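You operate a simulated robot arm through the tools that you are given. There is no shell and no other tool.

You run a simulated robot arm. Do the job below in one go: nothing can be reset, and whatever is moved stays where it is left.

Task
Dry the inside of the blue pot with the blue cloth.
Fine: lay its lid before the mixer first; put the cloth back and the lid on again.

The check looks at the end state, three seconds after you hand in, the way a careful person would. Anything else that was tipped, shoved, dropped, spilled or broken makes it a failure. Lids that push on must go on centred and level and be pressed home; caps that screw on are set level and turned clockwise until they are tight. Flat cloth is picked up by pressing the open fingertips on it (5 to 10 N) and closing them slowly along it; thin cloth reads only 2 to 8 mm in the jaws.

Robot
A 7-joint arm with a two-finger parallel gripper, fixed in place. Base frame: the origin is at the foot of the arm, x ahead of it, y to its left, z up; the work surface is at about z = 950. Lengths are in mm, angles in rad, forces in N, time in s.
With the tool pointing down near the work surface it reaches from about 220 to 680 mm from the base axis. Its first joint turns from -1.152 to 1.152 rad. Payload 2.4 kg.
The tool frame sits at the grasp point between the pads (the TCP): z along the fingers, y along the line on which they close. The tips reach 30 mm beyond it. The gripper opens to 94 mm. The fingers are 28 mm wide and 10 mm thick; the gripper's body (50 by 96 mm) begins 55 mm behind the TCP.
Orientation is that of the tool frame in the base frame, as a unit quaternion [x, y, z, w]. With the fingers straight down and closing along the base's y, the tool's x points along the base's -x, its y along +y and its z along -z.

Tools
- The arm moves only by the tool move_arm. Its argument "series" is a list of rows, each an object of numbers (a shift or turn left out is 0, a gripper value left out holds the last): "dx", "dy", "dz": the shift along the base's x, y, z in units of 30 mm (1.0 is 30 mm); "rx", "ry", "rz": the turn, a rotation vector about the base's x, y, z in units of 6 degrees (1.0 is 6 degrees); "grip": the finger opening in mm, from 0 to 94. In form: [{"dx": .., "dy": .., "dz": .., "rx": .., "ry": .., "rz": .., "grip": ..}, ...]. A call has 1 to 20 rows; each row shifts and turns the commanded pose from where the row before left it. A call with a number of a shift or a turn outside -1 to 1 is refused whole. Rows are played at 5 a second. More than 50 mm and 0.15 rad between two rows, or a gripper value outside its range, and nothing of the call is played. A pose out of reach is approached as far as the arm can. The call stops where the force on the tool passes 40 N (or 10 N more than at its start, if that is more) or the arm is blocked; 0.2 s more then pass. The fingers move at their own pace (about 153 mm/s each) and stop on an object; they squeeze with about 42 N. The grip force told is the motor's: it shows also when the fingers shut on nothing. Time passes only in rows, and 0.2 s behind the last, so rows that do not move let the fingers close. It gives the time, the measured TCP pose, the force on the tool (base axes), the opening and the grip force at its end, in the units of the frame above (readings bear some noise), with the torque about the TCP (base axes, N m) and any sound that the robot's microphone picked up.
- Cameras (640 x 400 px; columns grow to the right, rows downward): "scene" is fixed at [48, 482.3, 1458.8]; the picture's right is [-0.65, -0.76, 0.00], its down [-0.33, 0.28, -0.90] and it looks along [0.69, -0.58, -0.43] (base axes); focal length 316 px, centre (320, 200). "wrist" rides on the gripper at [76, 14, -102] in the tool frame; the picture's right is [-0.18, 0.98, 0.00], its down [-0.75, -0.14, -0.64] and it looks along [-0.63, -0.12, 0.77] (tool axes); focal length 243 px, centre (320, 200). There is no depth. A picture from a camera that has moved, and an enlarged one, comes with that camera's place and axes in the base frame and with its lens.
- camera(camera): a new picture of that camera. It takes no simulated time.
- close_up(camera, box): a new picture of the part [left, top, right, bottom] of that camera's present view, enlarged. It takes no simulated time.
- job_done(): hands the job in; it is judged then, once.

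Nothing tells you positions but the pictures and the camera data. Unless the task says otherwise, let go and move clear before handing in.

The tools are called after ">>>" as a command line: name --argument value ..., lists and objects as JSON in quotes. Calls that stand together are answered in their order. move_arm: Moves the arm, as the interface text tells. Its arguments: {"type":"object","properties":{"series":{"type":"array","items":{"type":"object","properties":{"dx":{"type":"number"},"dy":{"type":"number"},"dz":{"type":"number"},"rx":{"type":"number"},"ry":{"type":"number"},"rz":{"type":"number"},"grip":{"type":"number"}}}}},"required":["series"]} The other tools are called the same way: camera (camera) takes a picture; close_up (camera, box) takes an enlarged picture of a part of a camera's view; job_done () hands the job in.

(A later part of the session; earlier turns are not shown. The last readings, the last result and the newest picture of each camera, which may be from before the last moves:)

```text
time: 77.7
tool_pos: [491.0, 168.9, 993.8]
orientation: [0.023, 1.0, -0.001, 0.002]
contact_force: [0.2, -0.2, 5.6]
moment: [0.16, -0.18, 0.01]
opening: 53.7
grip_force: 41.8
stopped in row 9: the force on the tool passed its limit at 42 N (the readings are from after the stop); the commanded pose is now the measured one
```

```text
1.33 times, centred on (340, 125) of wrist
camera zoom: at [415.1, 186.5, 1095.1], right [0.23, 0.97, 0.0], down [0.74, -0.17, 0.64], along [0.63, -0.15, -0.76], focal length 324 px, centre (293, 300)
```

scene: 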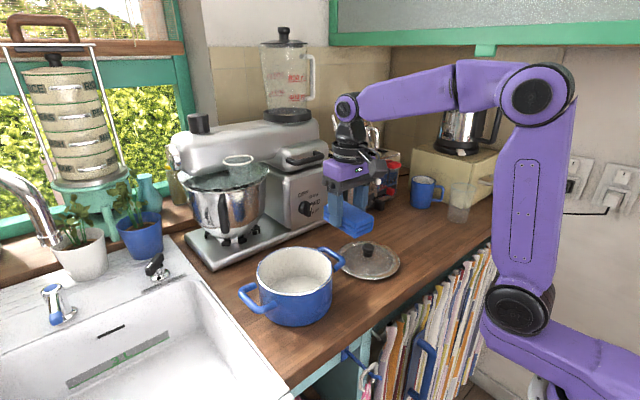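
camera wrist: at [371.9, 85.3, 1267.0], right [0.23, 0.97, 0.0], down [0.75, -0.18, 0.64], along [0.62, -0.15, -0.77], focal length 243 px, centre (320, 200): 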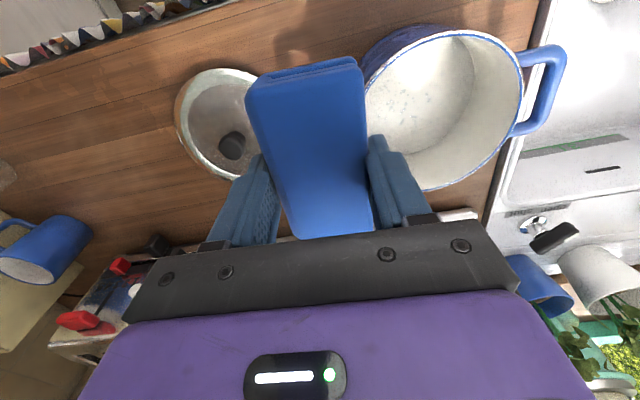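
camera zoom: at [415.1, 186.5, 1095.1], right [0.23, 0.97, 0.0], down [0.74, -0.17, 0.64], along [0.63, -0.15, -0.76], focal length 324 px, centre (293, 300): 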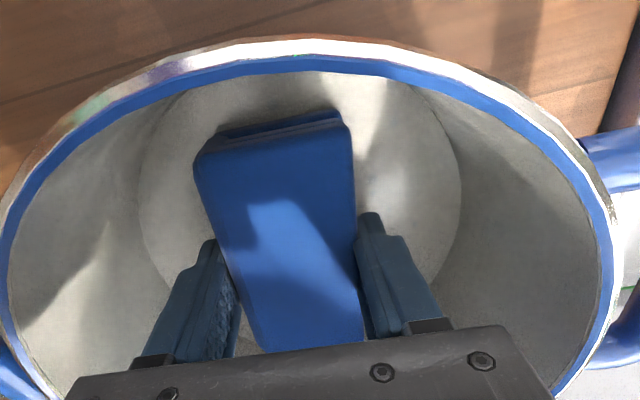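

A brief force spike stopped the strokes mid-floor. I'll carry on with slower, lighter strokes.

>>> move_arm --series '[{"dy": -0.15}, {"dy": -0.17}, {"dy": 0.17}, {"dy": 0.17}, {"dy": 0.17}, {"dy": 0.17}, {"dy": -0.17}, {"dy": -0.17}, {"dy": -0.17}, {"dy": -0.17}, {"dy": 0.17}, {"dy": 0.17}, {"dy": 0.17}, {"dy": 0.17}, {"dy": -0.17}, {"dy": -0.17}, {}]'

```text
time: 81.3
tool_pos: [489.4, 170.8, 993.3]
orientation: [0.024, 1.0, -0.002, 0.0]
contact_force: [-0.7, 4.0, 8.5]
moment: [0.38, -0.02, 0.02]
opening: 53.8
grip_force: 42.1
```

>>> move_arm --series '[{"dx": 0.12}, {"dx": 0.12}, {"dx": -0.12}, {"dx": -0.12}, {"dx": -0.12}, {"dx": -0.12}, {"dx": 0.12}, {"dx": 0.12}, {"dx": 0.12}, {"dx": 0.12}, {"dx": -0.12}, {"dx": -0.12}, {"dx": -0.12}, {"dx": -0.12}, {"dx": 0.12}, {"dx": 0.12}, {}]'

>>> close_up --camera "wrist" --box '[100, 0, 580, 250]'

```text
time: 84.9
tool_pos: [490.2, 170.0, 993.9]
orientation: [0.023, 1.0, -0.003, -0.001]
contact_force: [-7.5, -1.1, 16.4]
moment: [0.28, -0.12, 0.14]
opening: 53.7
grip_force: 42.8
```

```text
1.33 times, centred on (340, 125) of wrist
camera zoom: at [414.3, 186.9, 1095.2], right [0.23, 0.97, 0.0], down [0.75, -0.17, 0.64], along [0.62, -0.15, -0.77], focal length 324 px, centre (293, 300)
```

zoom: 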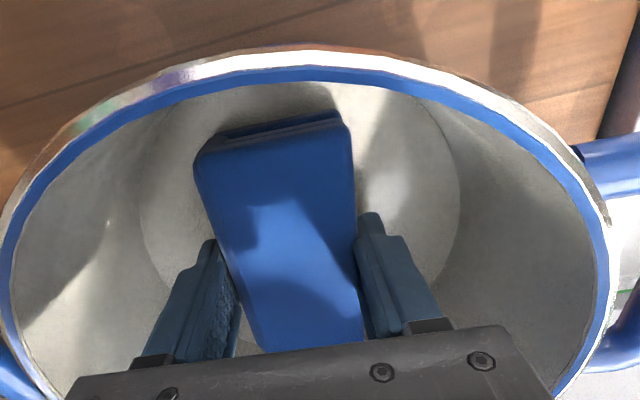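

>>> move_arm --series '[{"dz": 0.01, "rz": 0.95}, {"rz": 0.95}, {"rz": 0.95}, {"rz": 0.95}, {"rz": 0.95}, {"rz": 0.95}, {"rz": 0.95}, {"rz": 0.95}, {"dx": -0.112, "dy": 0.123}, {"dx": -0.112, "dy": 0.123}, {"dx": 0.112, "dy": -0.123}, {"dx": 0.112, "dy": -0.123}, {"dx": 0.112, "dy": -0.123}, {"dx": 0.112, "dy": -0.123}, {"dx": -0.112, "dy": 0.123}, {"dx": -0.112, "dy": 0.123}, {"dx": -0.112, "dy": 0.123}, {"dx": -0.112, "dy": 0.123}, {"dx": 0.112, "dy": -0.123}, {"dx": 0.112, "dy": -0.123}]'

```text
time: 89.1
tool_pos: [490.8, 169.0, 994.6]
orientation: [-0.365, 0.931, -0.002, 0.0]
contact_force: [-1.4, 0.3, 0.9]
moment: [0.05, 0.01, 0.01]
opening: 53.7
grip_force: 41.4
```

>>> move_arm --series '[{"dz": -0.03}, {"dx": -0.112, "dy": 0.123}, {"dx": -0.112, "dy": 0.123}, {"dx": 0.112, "dy": -0.123}, {"dx": 0.112, "dy": -0.123}, {"dx": 0.112, "dy": -0.123}, {"dx": 0.112, "dy": -0.123}, {"dx": -0.112, "dy": 0.123}, {"dx": -0.112, "dy": 0.123}, {"dx": 0.086, "dy": 0.078}, {"dx": 0.086, "dy": 0.078}, {"dx": -0.086, "dy": -0.078}, {"dx": -0.086, "dy": -0.078}, {"dx": -0.086, "dy": -0.078}, {"dx": -0.086, "dy": -0.078}, {"dx": 0.086, "dy": 0.078}, {"dx": 0.086, "dy": 0.078}, {}]'

```text
time: 92.9
tool_pos: [489.1, 168.8, 993.4]
orientation: [-0.364, 0.931, -0.002, 0.0]
contact_force: [-1.4, -5.2, 9.5]
moment: [0.04, 0.13, 0.1]
opening: 54.0
grip_force: 42.4
```

Good steady 9 N. Rotating on to about 85° and stroking along x.

>>> move_arm --series '[{"dy": 0.05, "rz": 0.9}, {"rz": 0.9}, {"rz": 0.9}, {"rz": 0.9}, {"rz": 0.9}, {"rz": 0.9}, {"rz": 0.9}, {"rz": 0.9}, {"dx": 0.17}, {"dx": 0.17}, {"dx": -0.17}, {"dx": -0.17}, {"dx": -0.17}, {"dx": -0.17}, {"dx": 0.17}, {"dx": 0.17}, {"dx": 0.17}, {"dx": 0.17}, {"dx": -0.17}, {"dx": -0.17}]'

>>> camera --camera "wrist"

>>> camera --camera "scene"

```text
time: 94.9
tool_pos: [492.0, 172.1, 994.2]
orientation: [-0.685, 0.729, 0.0, -0.001]
contact_force: [-1.2, -0.6, 7.6]
moment: [0.36, -0.11, 0.09]
opening: 54.0
grip_force: 42.1
stopped in row 10: the force on the tool passed its limit at 43 N (the readings are from after the stop); the commanded pose is now the measured one
```

```text
taken
camera wrist: at [474.1, 95.7, 1095.4], right [-0.97, 0.24, 0.0], down [0.19, 0.74, 0.64], along [0.16, 0.62, -0.77], focal length 243 px, centre (320, 200)
```

wrist: 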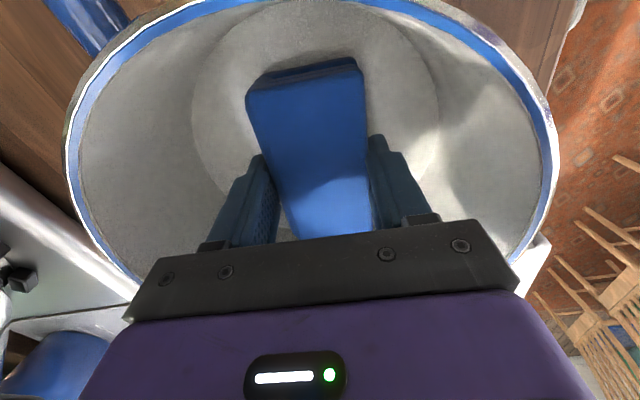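

```text
taken
```

scene: 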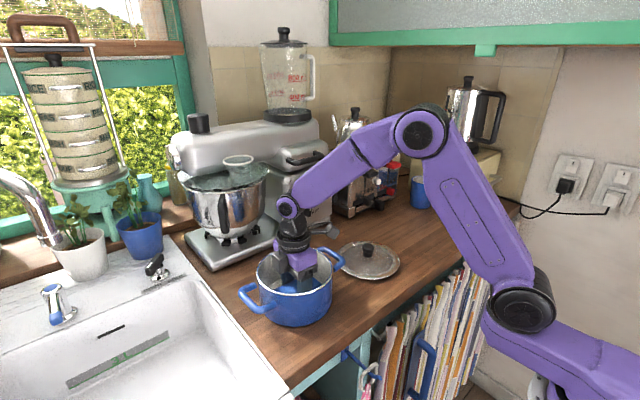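

>>> move_arm --series '[{"dx": -0.12}, {"dx": -0.12}, {"dx": -0.12}, {"dx": 0.12}, {"dx": 0.12}, {"dx": 0.12}, {"dx": 0.12}, {"dx": 0.12}, {"dx": -0.12}, {"dx": -0.12}, {"dx": -0.12}, {"dx": -0.12}, {"dx": -0.12}, {"dx": 0.12}, {"dx": 0.12}, {"dx": 0.12}, {}]'

```text
time: 96.3
tool_pos: [491.2, 171.8, 994.5]
orientation: [-0.685, 0.728, 0.001, -0.002]
contact_force: [-1.5, -0.4, 7.5]
moment: [0.06, -0.16, -0.01]
opening: 53.8
grip_force: 41.6
stopped in row 7: the force on the tool passed its limit at 43 N (the readings are from after the stop); the commanded pose is now the measured one
```

The strokes keep tripping near the same spot. I'll check whether the pot has shifted and where the cloth's corners are relative to the wall.

>>> close_up --camera "scene" --box '[235, 190, 355, 335]'

>>> close_up --camera "wrist" --box '[60, 0, 560, 250]'

```text
2.76 times, centred on (295, 262) of scene
camera zoom: at [47.8, 482.2, 1458.8], right [-0.65, -0.76, 0.0], down [-0.33, 0.28, -0.9], along [0.69, -0.58, -0.43], focal length 873 px, centre (389, 28)
```

zoom: 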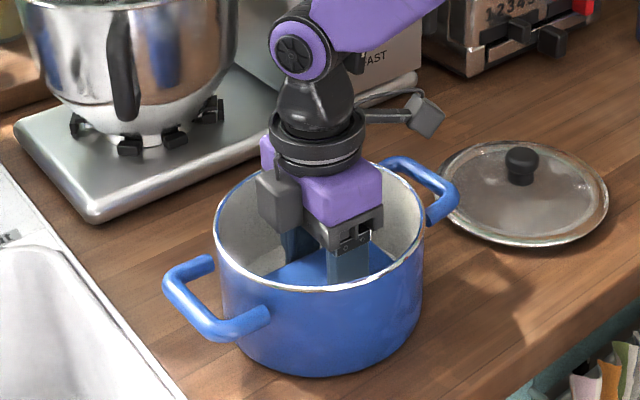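

```text
1.28 times, centred on (310, 125) of wrist
camera zoom: at [472.5, 96.4, 1095.5], right [-0.97, 0.24, 0.0], down [0.19, 0.74, 0.64], along [0.15, 0.62, -0.77], focal length 311 px, centre (333, 296)
```

zoom: 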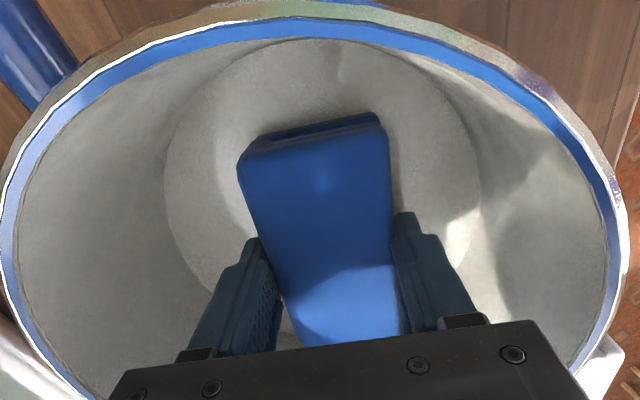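

The pot hasn't moved, so the trips are just friction spikes. I'll lift out and check how much the droplets have faded.

>>> move_arm --series '[{"dz": 0.4}, {"dz": 0.8}, {"dz": 1.0}, {"dz": 1.0}, {"dz": 1.0}, {"dz": 1.0, "rz": -0.5}, {"dz": 0.4, "dy": -0.5, "rz": -0.95}, {"dx": -0.2, "dy": -0.8, "rz": -0.95}, {"dx": -0.3, "dy": -0.8, "rz": -0.95}, {"dx": -0.3, "dy": -0.8, "rz": -0.95}, {"dx": -0.3, "dy": -0.6, "rz": -0.95}, {"dx": -0.3, "rz": -0.95}, {"rz": -0.95}, {"rz": -0.95}, {"rz": -0.95}, {"rz": -0.95}, {"rz": -0.95}, {"rz": -0.95}, {"rz": -0.95}, {"rz": -0.95}]'

>>> move_arm --series '[{"rz": -0.95}, {"rz": -0.4}, {}]'

>>> close_up --camera "wrist" --box '[360, 20, 520, 140]'

>>> close_up --camera "scene" --box '[250, 240, 340, 307]'

```text
time: 100.5
tool_pos: [447.7, 66.4, 1160.7]
orientation: [-0.032, 0.999, 0.003, -0.002]
contact_force: [-0.6, 0.0, -0.4]
moment: [-0.02, 0.0, -0.03]
opening: 53.7
grip_force: 42.3
```

```text
time: 101.3
tool_pos: [447.6, 66.1, 1160.7]
orientation: [0.038, 0.999, 0.003, -0.002]
contact_force: [0.3, -0.1, -1.3]
moment: [0.01, -0.03, 0.0]
opening: 54.0
grip_force: 42.4
```

```text
3.33 times, centred on (440, 80) of wrist
camera zoom: at [373.5, 85.9, 1262.7], right [0.26, 0.97, 0.0], down [0.74, -0.2, 0.64], along [0.62, -0.16, -0.77], focal length 809 px, centre (-80, 600)
```

zoom: 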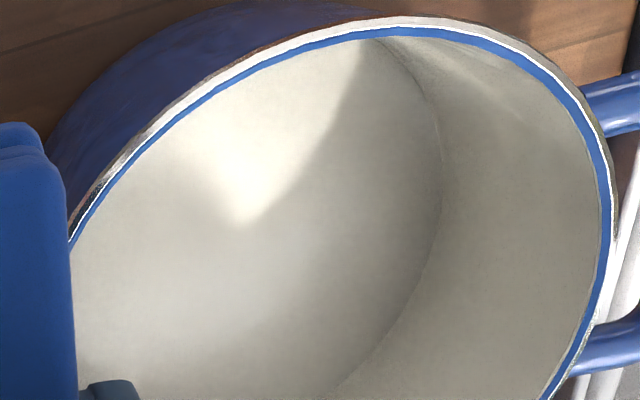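

```text
5.97 times, centred on (295, 274) of scene
camera zoom: at [48.0, 482.3, 1458.8], right [-0.65, -0.76, 0.0], down [-0.33, 0.28, -0.9], along [0.69, -0.58, -0.43], focal length 1889 px, centre (469, -239)
```

zoom: 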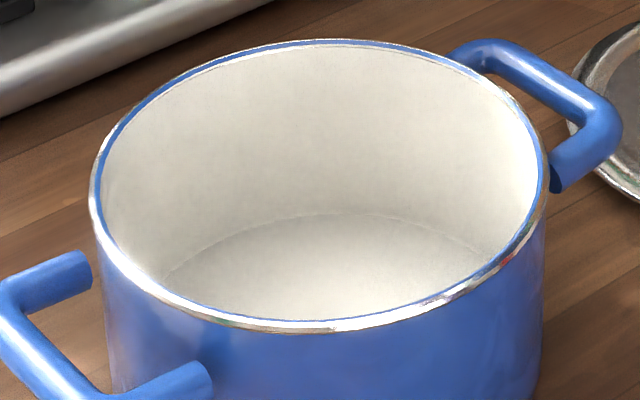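

The droplets are completely gone from the visible floor and walls. I'll shift a bit to check the part hidden behind the cloth.

>>> move_arm --series '[{"dy": -0.7, "dx": -0.3}, {"dy": -0.7, "dx": -0.3}, {}]'

>>> close_up --camera "wrist" --box '[380, 30, 600, 190]'

>>> camera --camera "wrist"

```text
time: 102.1
tool_pos: [428.5, 23.8, 1161.1]
orientation: [0.038, 0.999, 0.002, -0.001]
contact_force: [0.2, 0.3, -0.3]
moment: [0.0, 0.02, -0.01]
opening: 53.8
grip_force: 41.9
```

```text
2.50 times, centred on (490, 110) of wrist
camera zoom: at [355.4, 42.1, 1262.9], right [0.26, 0.97, 0.01], down [0.74, -0.2, 0.64], along [0.62, -0.16, -0.77], focal length 606 px, centre (-105, 425)
```

zoom: 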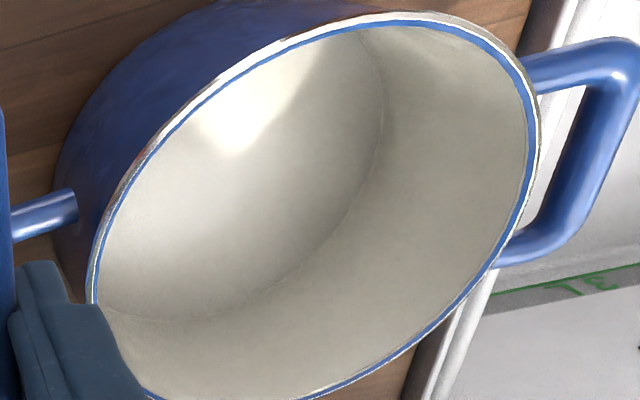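

```text
taken
camera wrist: at [355.4, 42.1, 1262.9], right [0.26, 0.97, 0.01], down [0.74, -0.2, 0.64], along [0.62, -0.16, -0.77], focal length 243 px, centre (320, 200)
```

wrist: 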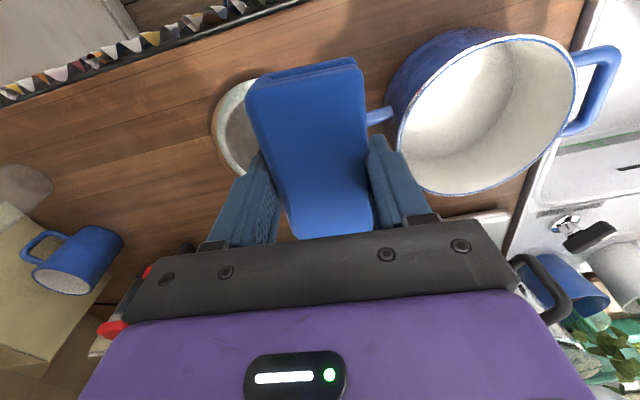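

The whole interior is dry. Now I'll carry the cloth back to its original place at (452, -281.5).

>>> move_arm --series '[{"dy": -0.5, "dx": 0.1}, {"dy": -0.9, "dx": 0.1}, {"dy": -1, "dx": 0.1}, {"dy": -1, "dx": 0.1}, {"dy": -1, "dx": 0.1}, {"dy": -1, "dx": 0.1}, {"dy": -1, "dx": 0.1}, {"dy": -1, "dx": 0.08, "rz": 0.1}, {"dy": -1, "rz": 0.1}, {"dy": -0.9}, {"dy": -0.6}, {"dy": -0.3, "dz": -0.3}, {"dz": -0.8}, {"dz": -0.9}, {"dz": -0.9}, {"dz": -0.8}, {}]'

>>> camera --camera "wrist"

>>> camera --camera "scene"

```text
time: 105.7
tool_pos: [454.0, -281.3, 1049.8]
orientation: [0.027, 1.0, 0.002, 0.0]
contact_force: [0.1, -0.5, 0.1]
moment: [0.0, 0.0, 0.01]
opening: 53.7
grip_force: 41.8
```

```text
taken
camera wrist: at [379.3, -264.1, 1151.4], right [0.24, 0.97, 0.0], down [0.75, -0.19, 0.64], along [0.62, -0.15, -0.77], focal length 243 px, centre (320, 200)
```

wrist: 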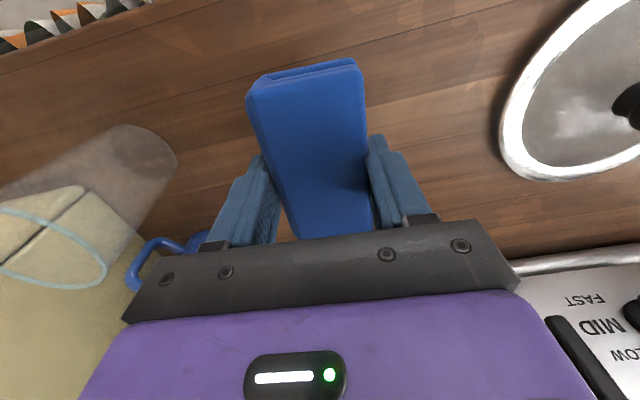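

```text
taken
```

scene: 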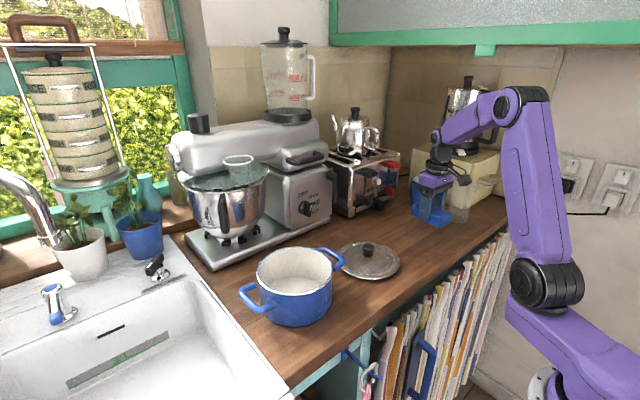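

I'm above the cloth's home spot with the right yaw. Lowering to the counter.

>>> move_arm --series '[{"dx": -0.04, "dz": -0.5}, {"dz": -0.7}, {"dz": -0.5}, {"dz": -0.2}, {"dz": -0.08}, {}]'

>>> close_up --camera "scene" --box '[370, 170, 490, 260]'

```text
time: 107.1
tool_pos: [453.3, -279.8, 989.1]
orientation: [0.026, 1.0, 0.003, -0.002]
contact_force: [-0.3, -0.7, -1.0]
moment: [-0.04, 0.01, 0.02]
opening: 53.7
grip_force: 42.2
```

```text
4.44 times, centred on (430, 215) of scene
camera zoom: at [48.0, 482.3, 1458.8], right [-0.65, -0.76, 0.0], down [-0.33, 0.28, -0.9], along [0.69, -0.58, -0.43], focal length 1406 px, centre (-169, 133)
```

zoom: 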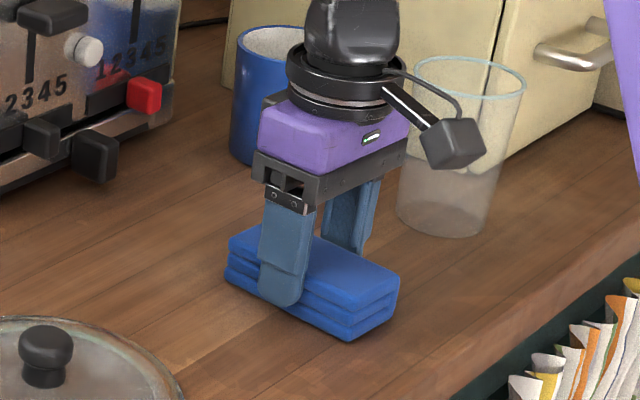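

Nearly down, with no contact yet. A couple of small steps more.

>>> move_arm --series '[{"dz": -0.03, "dy": -0.03}, {"dz": -0.03}, {}]'

```text
time: 107.9
tool_pos: [452.6, -280.7, 988.3]
orientation: [0.026, 1.0, 0.002, -0.002]
contact_force: [0.3, 1.3, 4.7]
moment: [-0.07, -0.12, 0.04]
opening: 53.9
grip_force: 41.9
```

The cloth is resting on the counter with 5 N, matching its original height. Releasing it evenly.

>>> move_arm --series '[{"grip": 54}, {"grip": 55}, {"grip": 57}, {"grip": 62}, {"grip": 72}, {"grip": 88}, {}]'

>>> camera --camera "wrist"

>>> close_up --camera "scene" --box '[370, 170, 490, 260]'

```text
time: 109.5
tool_pos: [452.7, -281.6, 989.2]
orientation: [0.027, 1.0, 0.003, -0.001]
contact_force: [0.3, -0.7, -0.8]
moment: [0.01, 0.0, 0.02]
opening: 88.1
grip_force: 0.0
```

```text
taken
camera wrist: at [377.9, -264.0, 1090.5], right [0.24, 0.97, 0.0], down [0.75, -0.19, 0.64], along [0.62, -0.15, -0.77], focal length 243 px, centre (320, 200)
```

wrist: 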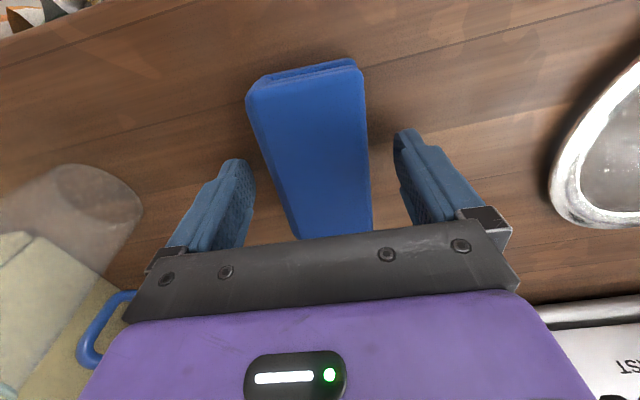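

```text
4.44 times, centred on (430, 215) of scene
camera zoom: at [48.0, 482.3, 1458.8], right [-0.65, -0.76, 0.0], down [-0.33, 0.28, -0.9], along [0.69, -0.58, -0.43], focal length 1406 px, centre (-169, 133)
```

zoom: 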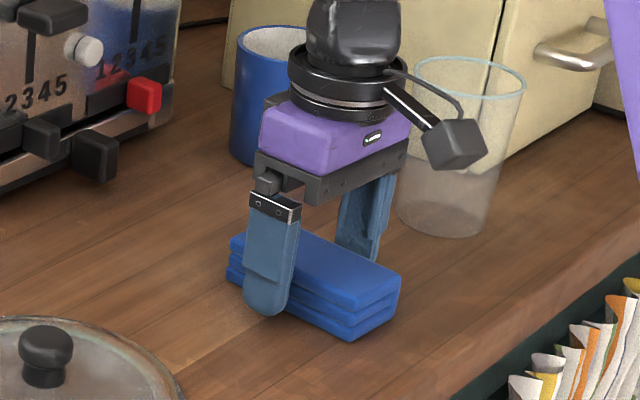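

The cloth is back where it started, still folded. I'll rise straight up and go over to the lid.

>>> move_arm --series '[{"dz": 0.3}, {"dz": 0.6}, {"dz": 1}, {"dz": 1}, {"dz": 1, "dy": 0.3}, {"dy": 0.9, "dx": 0.1, "rz": 0.25}, {"dy": 1, "dx": 0.2, "rz": 0.28}, {"dy": 1, "dx": 0.2}, {"dy": 1, "dx": 0.2}, {"dy": 1, "dx": 0.2}, {"dy": 1, "dx": 0.2}, {"dy": 0.9}, {"dy": 0.45}, {}]'

>>> camera --camera "wrist"

>>> close_up --camera "scene" --box '[310, 190, 430, 280]'

>>> close_up --camera "scene" --box '[370, 170, 490, 260]'

```text
time: 112.5
tool_pos: [484.5, -57.7, 1104.8]
orientation: [-0.001, 1.0, 0.004, -0.002]
contact_force: [0.2, -0.4, -0.1]
moment: [-0.01, -0.01, 0.02]
opening: 88.1
grip_force: 0.1
```

```text
taken
camera wrist: at [409.9, -44.2, 1206.7], right [0.18, 0.98, 0.01], down [0.76, -0.14, 0.64], along [0.63, -0.11, -0.77], focal length 243 px, centre (320, 200)
```

wrist: 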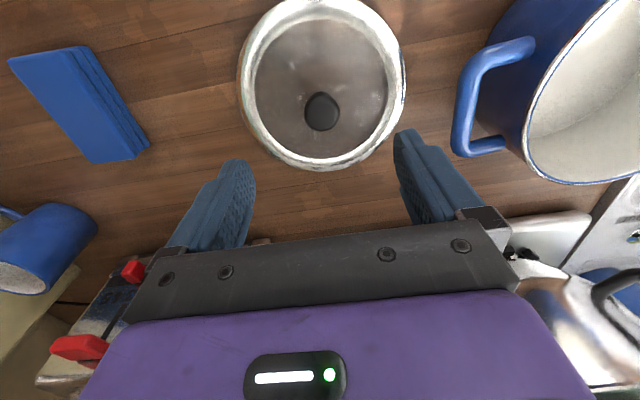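

```text
4.44 times, centred on (370, 235) of scene
camera zoom: at [48.0, 482.3, 1458.8], right [-0.65, -0.76, 0.0], down [-0.33, 0.28, -0.9], along [0.69, -0.58, -0.43], focal length 1406 px, centre (98, 44)
```

zoom: 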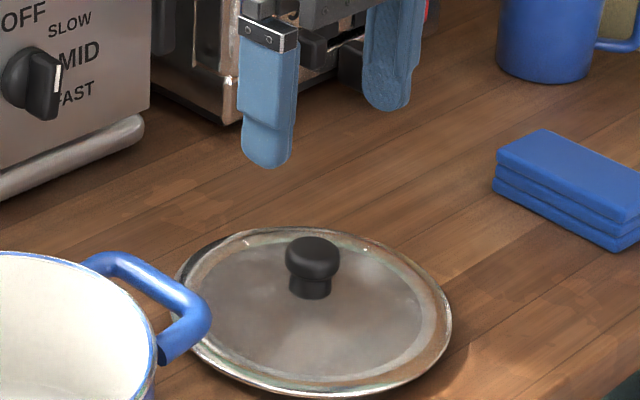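

```text
4.44 times, centred on (430, 215) of scene
camera zoom: at [48.0, 482.3, 1458.8], right [-0.65, -0.76, 0.0], down [-0.33, 0.28, -0.9], along [0.69, -0.58, -0.43], focal length 1406 px, centre (-169, 133)
```

zoom: 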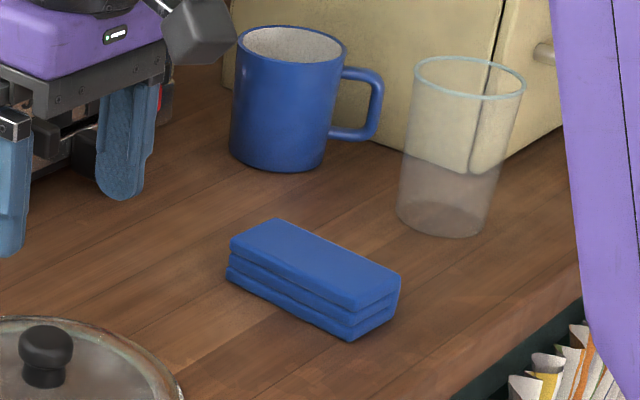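

The cloth looks just as it was. The lid's knob is at about (487, -56); I'll correct the tool's small tilt and lower around the knob.

>>> move_arm --series '[{"dx": 0.07, "dy": 0.04, "rx": -0.07, "ry": -0.035, "grip": 64}, {"dz": -0.7}, {"dz": -0.8}, {"dz": -0.7}, {"dz": -0.3}, {}]'

>>> camera --camera "wrist"

>>> close_up --camera "scene" --box '[310, 190, 430, 280]'

```text
time: 113.9
tool_pos: [488.1, -53.5, 1031.4]
orientation: [-0.001, 1.0, 0.0, 0.001]
contact_force: [0.6, -0.1, -0.4]
moment: [-0.01, 0.03, -0.03]
opening: 63.8
grip_force: 0.0
```

```text
taken
camera wrist: at [412.1, -40.5, 1133.8], right [0.18, 0.98, 0.0], down [0.75, -0.14, 0.64], along [0.63, -0.12, -0.77], focal length 243 px, centre (320, 200)
```

wrist: 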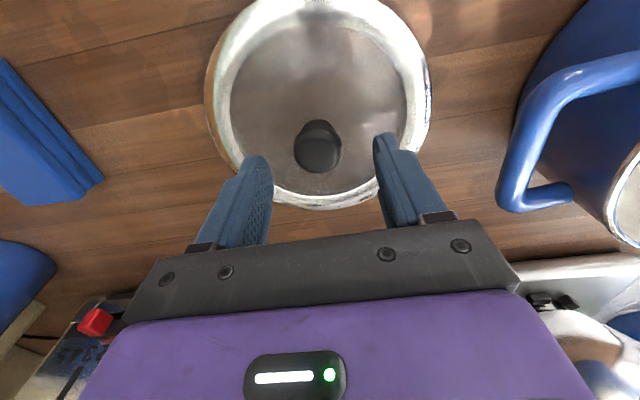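

```text
4.44 times, centred on (370, 235) of scene
camera zoom: at [48.0, 482.3, 1458.8], right [-0.65, -0.76, 0.0], down [-0.33, 0.28, -0.9], along [0.69, -0.58, -0.43], focal length 1406 px, centre (98, 44)
```

zoom: 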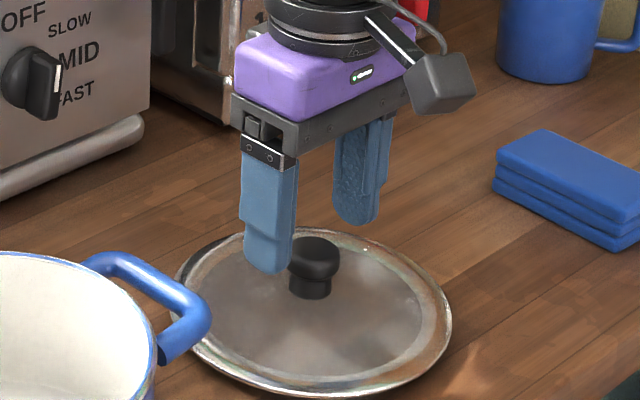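

The knob is about 3 mm to the -y side of centre. I'll shift and lower to the grasp height.

>>> move_arm --series '[{"dx": -0.03, "dy": -0.09, "dz": -0.3}, {"dz": -0.3}, {"dz": -0.2}, {}]'

>>> camera --camera "wrist"

>>> close_up --camera "scene" --box '[325, 205, 415, 272]'

```text
time: 114.9
tool_pos: [488.1, -56.1, 1007.5]
orientation: [0.0, 1.0, -0.001, 0.0]
contact_force: [-1.0, -0.2, 0.1]
moment: [0.01, 0.01, 0.05]
opening: 63.7
grip_force: 0.0
```

```text
taken
camera wrist: at [412.1, -42.1, 1109.2], right [0.18, 0.98, 0.0], down [0.75, -0.14, 0.64], along [0.63, -0.12, -0.77], focal length 243 px, centre (320, 200)
```

wrist: 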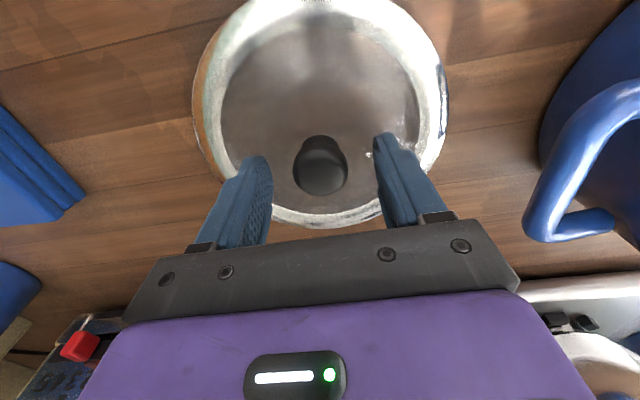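

```text
5.97 times, centred on (370, 238) of scene
camera zoom: at [48.0, 482.3, 1458.8], right [-0.65, -0.76, 0.0], down [-0.33, 0.28, -0.9], along [0.69, -0.58, -0.43], focal length 1889 px, centre (22, -30)
```

zoom: 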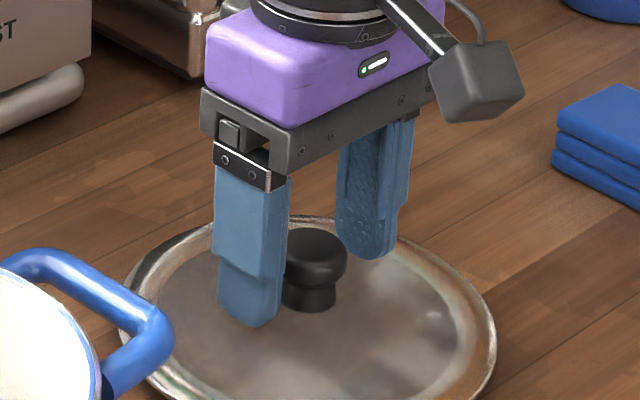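

Triangulating puts the knob cap at about (484, -56, 993), so the height matches the first grasp and I need to shift 4 mm back in x. Then I'll close slowly.

>>> move_arm --series '[{"dx": -0.12, "dy": 0.01}, {}, {"grip": 50}, {"grip": 42}, {"grip": 37}, {"grip": 34}, {"grip": 31}, {"grip": 28}, {"grip": 20}, {}]'

>>> camera --camera "wrist"

>>> close_up --camera "scene" --box '[325, 205, 415, 272]'

```text
time: 117.1
tool_pos: [483.0, -55.5, 1008.7]
orientation: [-0.001, 1.0, -0.001, 0.001]
contact_force: [0.1, 1.0, 0.7]
moment: [-0.01, -0.04, 0.06]
opening: 29.2
grip_force: 42.0
```

```text
taken
camera wrist: at [407.6, -41.6, 1109.3], right [0.18, 0.98, 0.0], down [0.75, -0.14, 0.64], along [0.63, -0.12, -0.77], focal length 243 px, centre (320, 200)
```

wrist: 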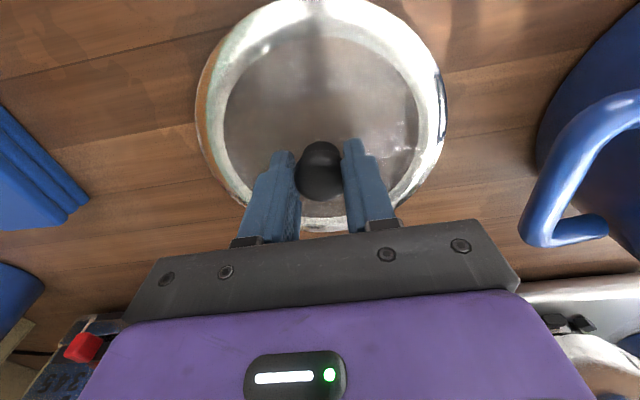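

```text
5.97 times, centred on (370, 238) of scene
camera zoom: at [48.0, 482.3, 1458.8], right [-0.65, -0.76, 0.0], down [-0.33, 0.28, -0.9], along [0.69, -0.58, -0.43], focal length 1889 px, centre (22, -30)
```

zoom: 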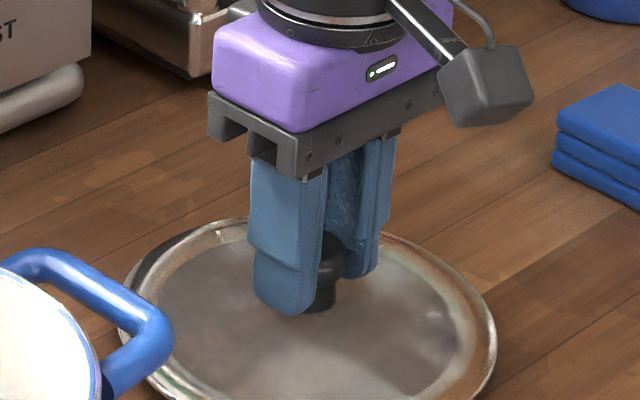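

The knob is gripped at 29 mm. Lifting gently and checking that the lid hangs level.

>>> move_arm --series '[{"dz": 0.15}, {"dz": 0.3}, {"dz": 0.6}, {"dz": 0.9}, {"dz": 1}, {"dz": 1}, {"dz": 1}, {"dz": 0.9}, {"dz": 0.4}, {}]'

>>> camera --camera "wrist"

>>> camera --camera "scene"

>>> close_up --camera "scene" --box '[310, 130, 430, 220]'

```text
time: 119.3
tool_pos: [482.8, -54.9, 1195.1]
orientation: [-0.002, 1.0, -0.001, 0.001]
contact_force: [0.2, 0.4, -2.9]
moment: [0.0, -0.02, 0.02]
opening: 29.2
grip_force: 42.2
```

```text
taken
camera wrist: at [407.8, -42.8, 1296.6], right [0.18, 0.98, 0.0], down [0.75, -0.14, 0.64], along [0.63, -0.12, -0.77], focal length 243 px, centre (320, 200)
```

wrist: 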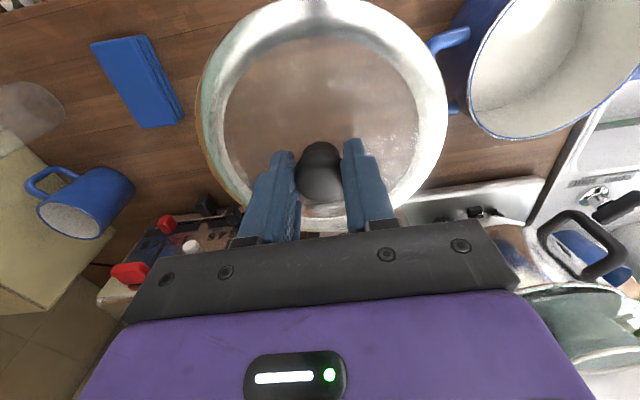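

```text
taken
```

scene: 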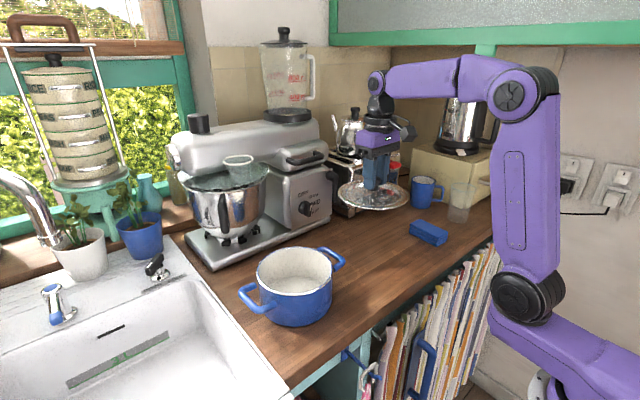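

```text
4.44 times, centred on (370, 175) of scene
camera zoom: at [48.0, 482.3, 1458.8], right [-0.65, -0.76, 0.0], down [-0.33, 0.28, -0.9], along [0.69, -0.58, -0.43], focal length 1406 px, centre (98, 311)
```

zoom: 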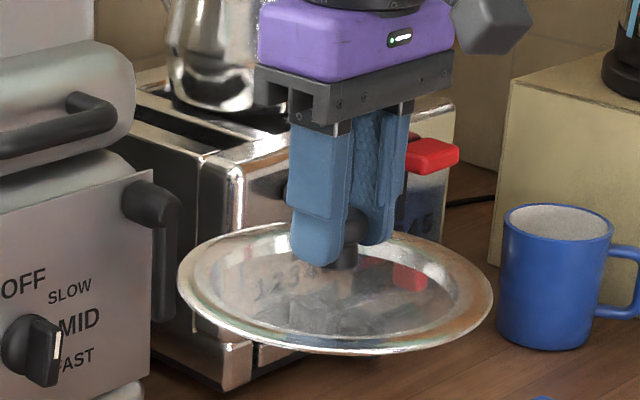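

The lid hangs level, holding 2.9 N of weight. I'll carry it over the pot to the recorded seating position at (488.5, 171.3).

>>> move_arm --series '[{"dy": 0.3}, {"dy": 0.6}, {"dy": 0.8}, {"dy": 0.9, "dx": 0.03}, {"dy": 0.9, "dx": 0.03}, {"dy": 0.9, "dx": 0.03}, {"dy": 0.9, "dx": 0.03}, {"dy": 0.8, "dx": 0.03}, {"dy": 0.7, "dx": 0.03}, {"dy": 0.45}, {"dy": 0.2}, {"dy": 0.08}, {}]'

>>> camera --camera "wrist"

>>> close_up --camera "scene" --box '[230, 180, 370, 330]'

```text
time: 122.1
tool_pos: [488.7, 169.8, 1193.4]
orientation: [-0.001, 1.0, -0.001, 0.001]
contact_force: [-0.6, 0.2, -2.9]
moment: [-0.01, -0.02, -0.02]
opening: 29.1
grip_force: 42.1
```

```text
taken
camera wrist: at [412.1, 183.6, 1295.7], right [0.18, 0.98, 0.0], down [0.75, -0.14, 0.64], along [0.63, -0.12, -0.77], focal length 243 px, centre (320, 200)
```

wrist: 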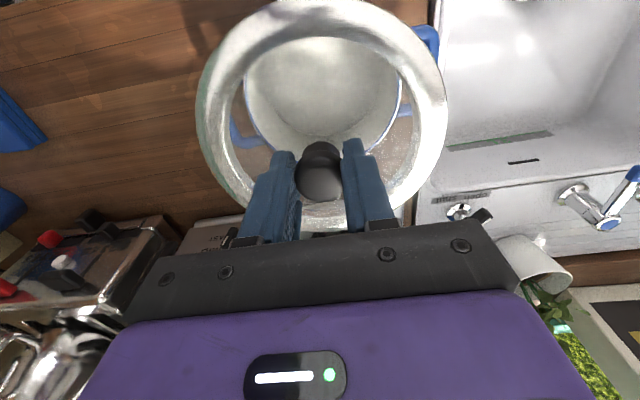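

```text
2.67 times, centred on (300, 255) of scene
camera zoom: at [48.0, 482.3, 1458.8], right [-0.65, -0.76, 0.0], down [-0.33, 0.28, -0.9], along [0.69, -0.58, -0.43], focal length 844 px, centre (373, 53)
```

zoom: 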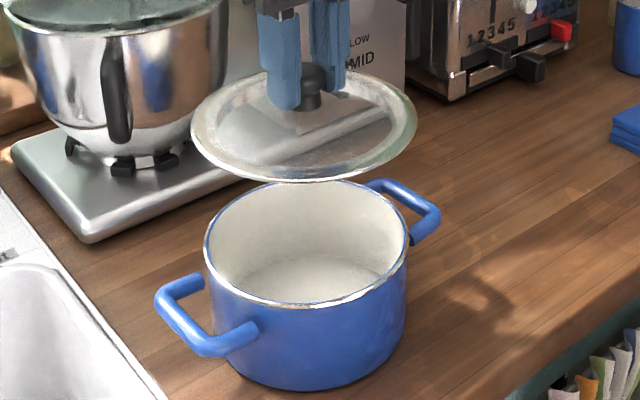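

The lid is nearly concentric with the pot, about 1–2 mm low in y. I'll correct and lower to just above the rim for another check.

>>> move_arm --series '[{"dx": 0.02, "dy": 0.04, "dz": -0.6}, {"dz": -0.8}, {"dz": -0.7}, {"dz": -0.4}, {}]'

>>> close_up --camera "scene" --box '[230, 180, 370, 330]'

>>> camera --camera "wrist"

```text
time: 123.3
tool_pos: [489.3, 170.4, 1120.3]
orientation: [-0.001, 1.0, 0.0, 0.0]
contact_force: [-0.4, -0.3, -1.9]
moment: [-0.01, 0.01, 0.03]
opening: 28.8
grip_force: 41.9
```

```text
2.67 times, centred on (300, 255) of scene
camera zoom: at [48.0, 482.3, 1458.8], right [-0.65, -0.76, 0.0], down [-0.33, 0.28, -0.9], along [0.69, -0.58, -0.43], focal length 844 px, centre (373, 53)
```

zoom: 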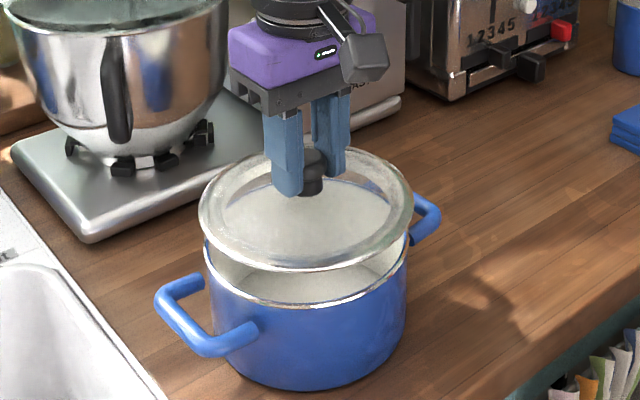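

```text
taken
camera wrist: at [412.6, 184.3, 1222.2], right [0.18, 0.98, 0.0], down [0.75, -0.14, 0.64], along [0.63, -0.12, -0.77], focal length 243 px, centre (320, 200)
```

wrist: 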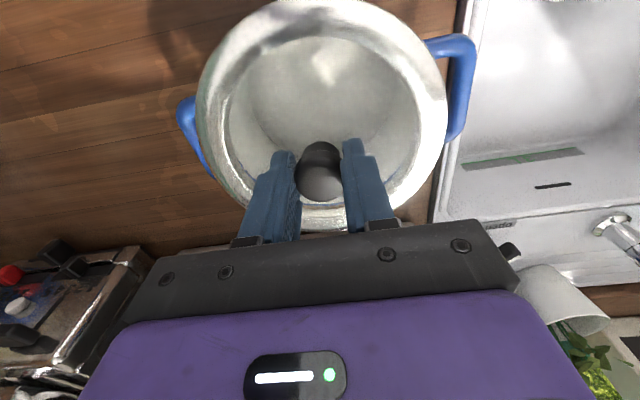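

The lid and pot edges line up well. I'll nudge half a millimetre and lower slowly onto the rim.

>>> move_arm --series '[{"dx": 0.0, "dy": 0.02, "dz": -0.3}, {"dz": -0.3}, {"dz": -0.15}, {"dz": -0.1}, {}]'

>>> close_up --camera "scene" --box '[235, 210, 355, 310]'

```text
time: 124.5
tool_pos: [488.9, 172.0, 1093.5]
orientation: [0.0, 1.0, -0.002, 0.0]
contact_force: [0.4, 0.4, -1.5]
moment: [0.02, 0.0, -0.01]
opening: 28.9
grip_force: 42.0
```

```text
4.00 times, centred on (295, 260) of scene
camera zoom: at [48.0, 482.3, 1458.8], right [-0.65, -0.76, 0.0], down [-0.33, 0.28, -0.9], along [0.69, -0.58, -0.43], focal length 1266 px, centre (420, -40)
```

zoom: 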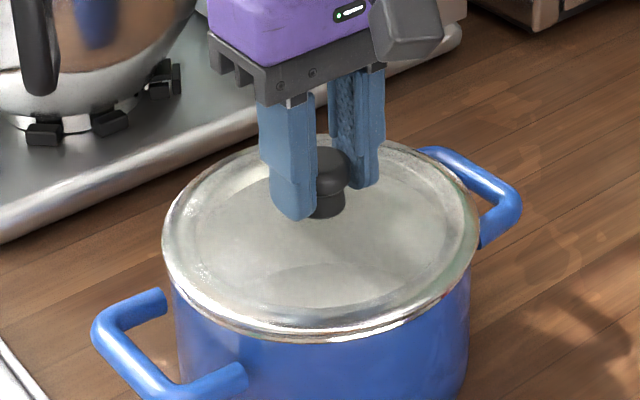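

Almost seated, with the lid a few millimetres above the rim. Stepping down about 1 mm at a time.

>>> move_arm --series '[{"dz": -0.04}, {"dz": -0.04}, {"dz": -0.04}, {}]'

>>> close_up --camera "scene" --box '[235, 210, 355, 310]'

```text
time: 125.5
tool_pos: [489.2, 171.1, 1089.8]
orientation: [-0.001, 1.0, -0.001, 0.0]
contact_force: [0.1, 0.1, -2.3]
moment: [-0.02, -0.02, 0.03]
opening: 28.6
grip_force: 42.7
```

```text
4.00 times, centred on (295, 260) of scene
camera zoom: at [48.0, 482.3, 1458.8], right [-0.65, -0.76, 0.0], down [-0.33, 0.28, -0.9], along [0.69, -0.58, -0.43], focal length 1266 px, centre (420, -40)
```

zoom: 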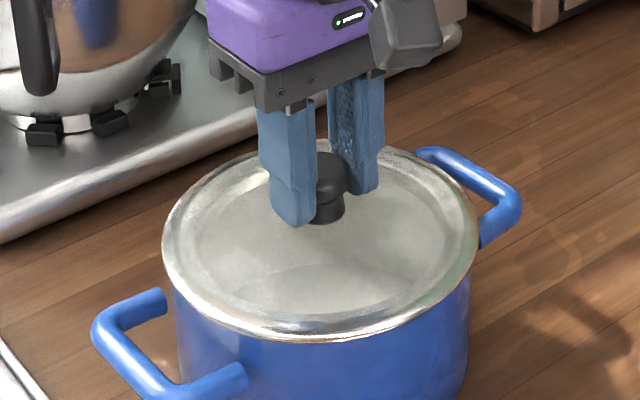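

The lid looks to be at its original seated position, though I still carry its weight. A little further down to feel contact.

>>> move_arm --series '[{"dz": -0.04}, {"dz": -0.03}, {}]'

```text
time: 126.3
tool_pos: [489.1, 172.5, 1090.1]
orientation: [0.0, 1.0, -0.001, 0.0]
contact_force: [4.0, -0.7, 0.9]
moment: [-0.05, 0.0, 0.04]
opening: 28.7
grip_force: 41.9
```

Contact started with a 4 N sideways push toward +x, so the lid's lip wants to go slightly that way. I'll follow it by about 1 mm.

>>> move_arm --series '[{"dx": 0.03}, {}, {}]'

>>> close_up --camera "scene" --box '[235, 210, 355, 310]'

```text
time: 127.1
tool_pos: [488.9, 169.9, 1088.2]
orientation: [0.0, 1.0, -0.001, 0.001]
contact_force: [3.6, -0.2, 0.5]
moment: [0.02, -0.01, -0.06]
opening: 28.6
grip_force: 41.9
```

```text
4.00 times, centred on (295, 260) of scene
camera zoom: at [48.1, 482.3, 1458.8], right [-0.65, -0.76, 0.0], down [-0.33, 0.28, -0.9], along [0.69, -0.58, -0.43], focal length 1266 px, centre (420, -40)
```

zoom: 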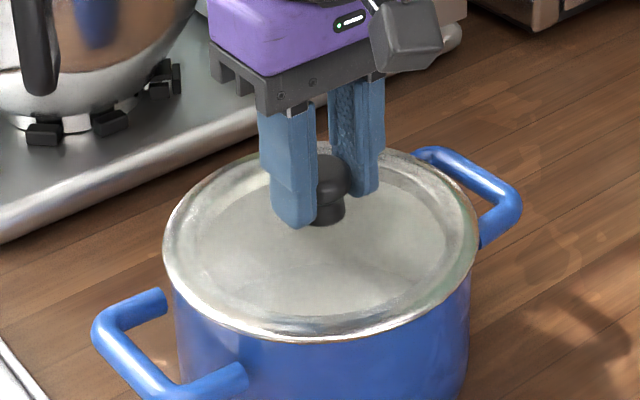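

>>> move_arm --series '[{"dx": 0.04}, {"dz": -0.02}, {}]'

```text
time: 127.9
tool_pos: [489.3, 170.9, 1087.3]
orientation: [-0.001, 1.0, -0.001, 0.0]
contact_force: [-1.2, -1.4, 2.4]
moment: [-0.01, -0.04, 0.05]
opening: 28.6
grip_force: 41.6
```

The side force has vanished, so the lid's lip is centred in the pot. Now I'll press it down gently.

>>> move_arm --series '[{"dz": -0.03}, {"dz": -0.03}, {}]'

>>> close_up --camera "scene" --box '[235, 210, 355, 310]'

```text
time: 128.7
tool_pos: [490.3, 170.0, 1087.8]
orientation: [-0.001, 1.0, 0.0, 0.002]
contact_force: [-11.6, 0.2, 28.1]
moment: [0.0, 0.66, 0.12]
opening: 28.7
grip_force: 42.5
```

```text
4.00 times, centred on (295, 260) of scene
camera zoom: at [47.2, 482.1, 1458.9], right [-0.65, -0.76, 0.0], down [-0.33, 0.28, -0.9], along [0.69, -0.58, -0.43], focal length 1266 px, centre (420, -40)
```

zoom: 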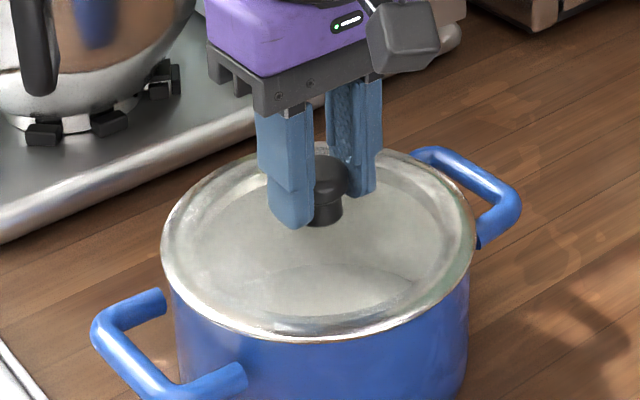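

The lid seats with the load centred and its overhang matching the first photo on both sides. I'll ease the load and release the knob.

>>> move_arm --series '[{"dz": 0.03, "dx": -0.02}, {"dz": 0.02}, {}]'

```text
time: 129.5
tool_pos: [491.5, 170.8, 1088.6]
orientation: [-0.001, 1.0, -0.001, 0.002]
contact_force: [-8.2, 1.5, 22.5]
moment: [0.05, -0.43, 0.12]
opening: 28.8
grip_force: 41.6
```

>>> move_arm --series '[{"dz": 0.03, "dx": -0.03}, {}, {}]'

```text
time: 130.3
tool_pos: [490.5, 171.3, 1088.4]
orientation: [0.0, 1.0, -0.003, 0.0]
contact_force: [1.1, -0.2, 1.0]
moment: [-0.01, -0.35, 0.03]
opening: 28.5
grip_force: 42.2
```

The load is down to about 1 N with no side force. Opening the fingers slowly.

>>> move_arm --series '[{"grip": 29.5}, {"grip": 31}, {"grip": 33}, {"grip": 37}, {"grip": 45}, {"grip": 56}, {"grip": 64}, {}]'

>>> close_up --camera "scene" --box '[235, 210, 355, 310]'

>>> camera --camera "wrist"

```text
time: 132.1
tool_pos: [490.5, 169.7, 1089.3]
orientation: [0.0, 1.0, -0.001, 0.001]
contact_force: [-0.2, 0.1, -0.4]
moment: [-0.02, 0.0, 0.0]
opening: 64.1
grip_force: 0.1
```

```text
4.00 times, centred on (295, 260) of scene
camera zoom: at [48.0, 482.3, 1458.8], right [-0.65, -0.76, 0.0], down [-0.33, 0.28, -0.9], along [0.69, -0.58, -0.43], focal length 1266 px, centre (420, -40)
```

zoom: 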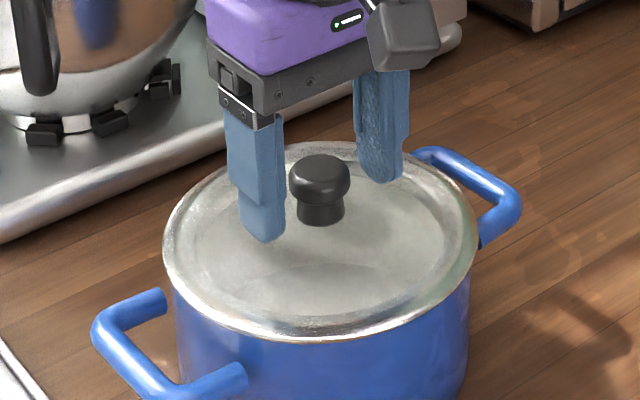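

```text
taken
camera wrist: at [414.4, 184.7, 1190.0], right [0.18, 0.98, 0.0], down [0.75, -0.14, 0.64], along [0.63, -0.12, -0.77], focal length 243 px, centre (320, 200)
```

wrist: 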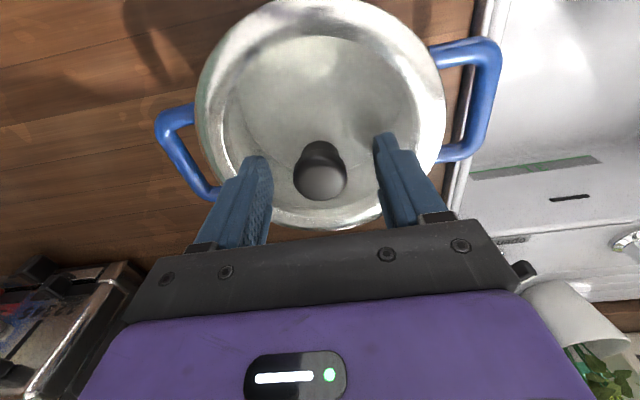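

The lid now matches the first photo to within a pixel. To be sure it's home, I'll raise, close the fingers, and press down lightly on the knob's centre.

>>> move_arm --series '[{"dz": 0.3}, {"dz": 0.7}, {"dz": 0.7}, {"grip": 30}, {"grip": 5, "dx": -0.03, "dy": 0.03}, {"grip": 0}, {}]'

>>> camera --camera "wrist"

>>> close_up --camera "scene" --box '[235, 190, 355, 290]'

```text
time: 133.7
tool_pos: [489.1, 171.1, 1140.3]
orientation: [0.0, 1.0, -0.001, 0.001]
contact_force: [-0.1, -0.3, -0.1]
moment: [0.02, -0.02, 0.01]
opening: 0.0
grip_force: 32.9
```

```text
taken
camera wrist: at [412.2, 185.3, 1241.7], right [0.18, 0.98, 0.0], down [0.75, -0.14, 0.64], along [0.63, -0.12, -0.77], focal length 243 px, centre (320, 200)
```

wrist: 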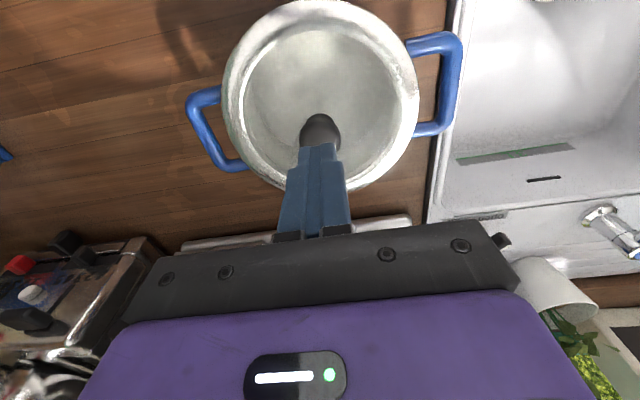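

```text
4.00 times, centred on (295, 240) of scene
camera zoom: at [48.0, 482.3, 1458.8], right [-0.65, -0.76, 0.0], down [-0.33, 0.28, -0.9], along [0.69, -0.58, -0.43], focal length 1266 px, centre (420, 40)
```

zoom: 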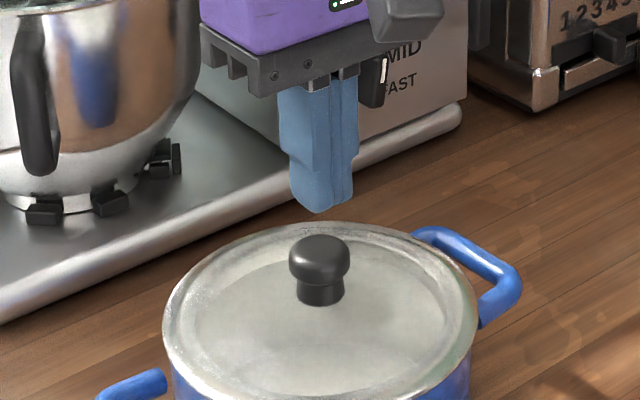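

The closed fingers are centred above the knob. Lowering to press gently.

>>> move_arm --series '[{"dz": -0.3}, {"dz": -0.15}, {"dz": -0.08}, {"dz": -0.05}, {}]'

```text
time: 134.9
tool_pos: [489.0, 172.1, 1122.4]
orientation: [0.0, 1.0, -0.001, 0.001]
contact_force: [0.3, 0.3, 0.4]
moment: [0.03, -0.04, 0.01]
opening: 0.0
grip_force: 33.2
```

>>> move_arm --series '[{"dz": -0.05}, {"dz": -0.05}, {"dz": -0.04}, {}]'

```text
time: 135.9
tool_pos: [488.7, 172.4, 1117.1]
orientation: [0.0, 1.0, -0.001, 0.0]
contact_force: [-0.4, 0.3, 0.3]
moment: [-0.02, -0.01, 0.06]
opening: 0.0
grip_force: 32.8
```

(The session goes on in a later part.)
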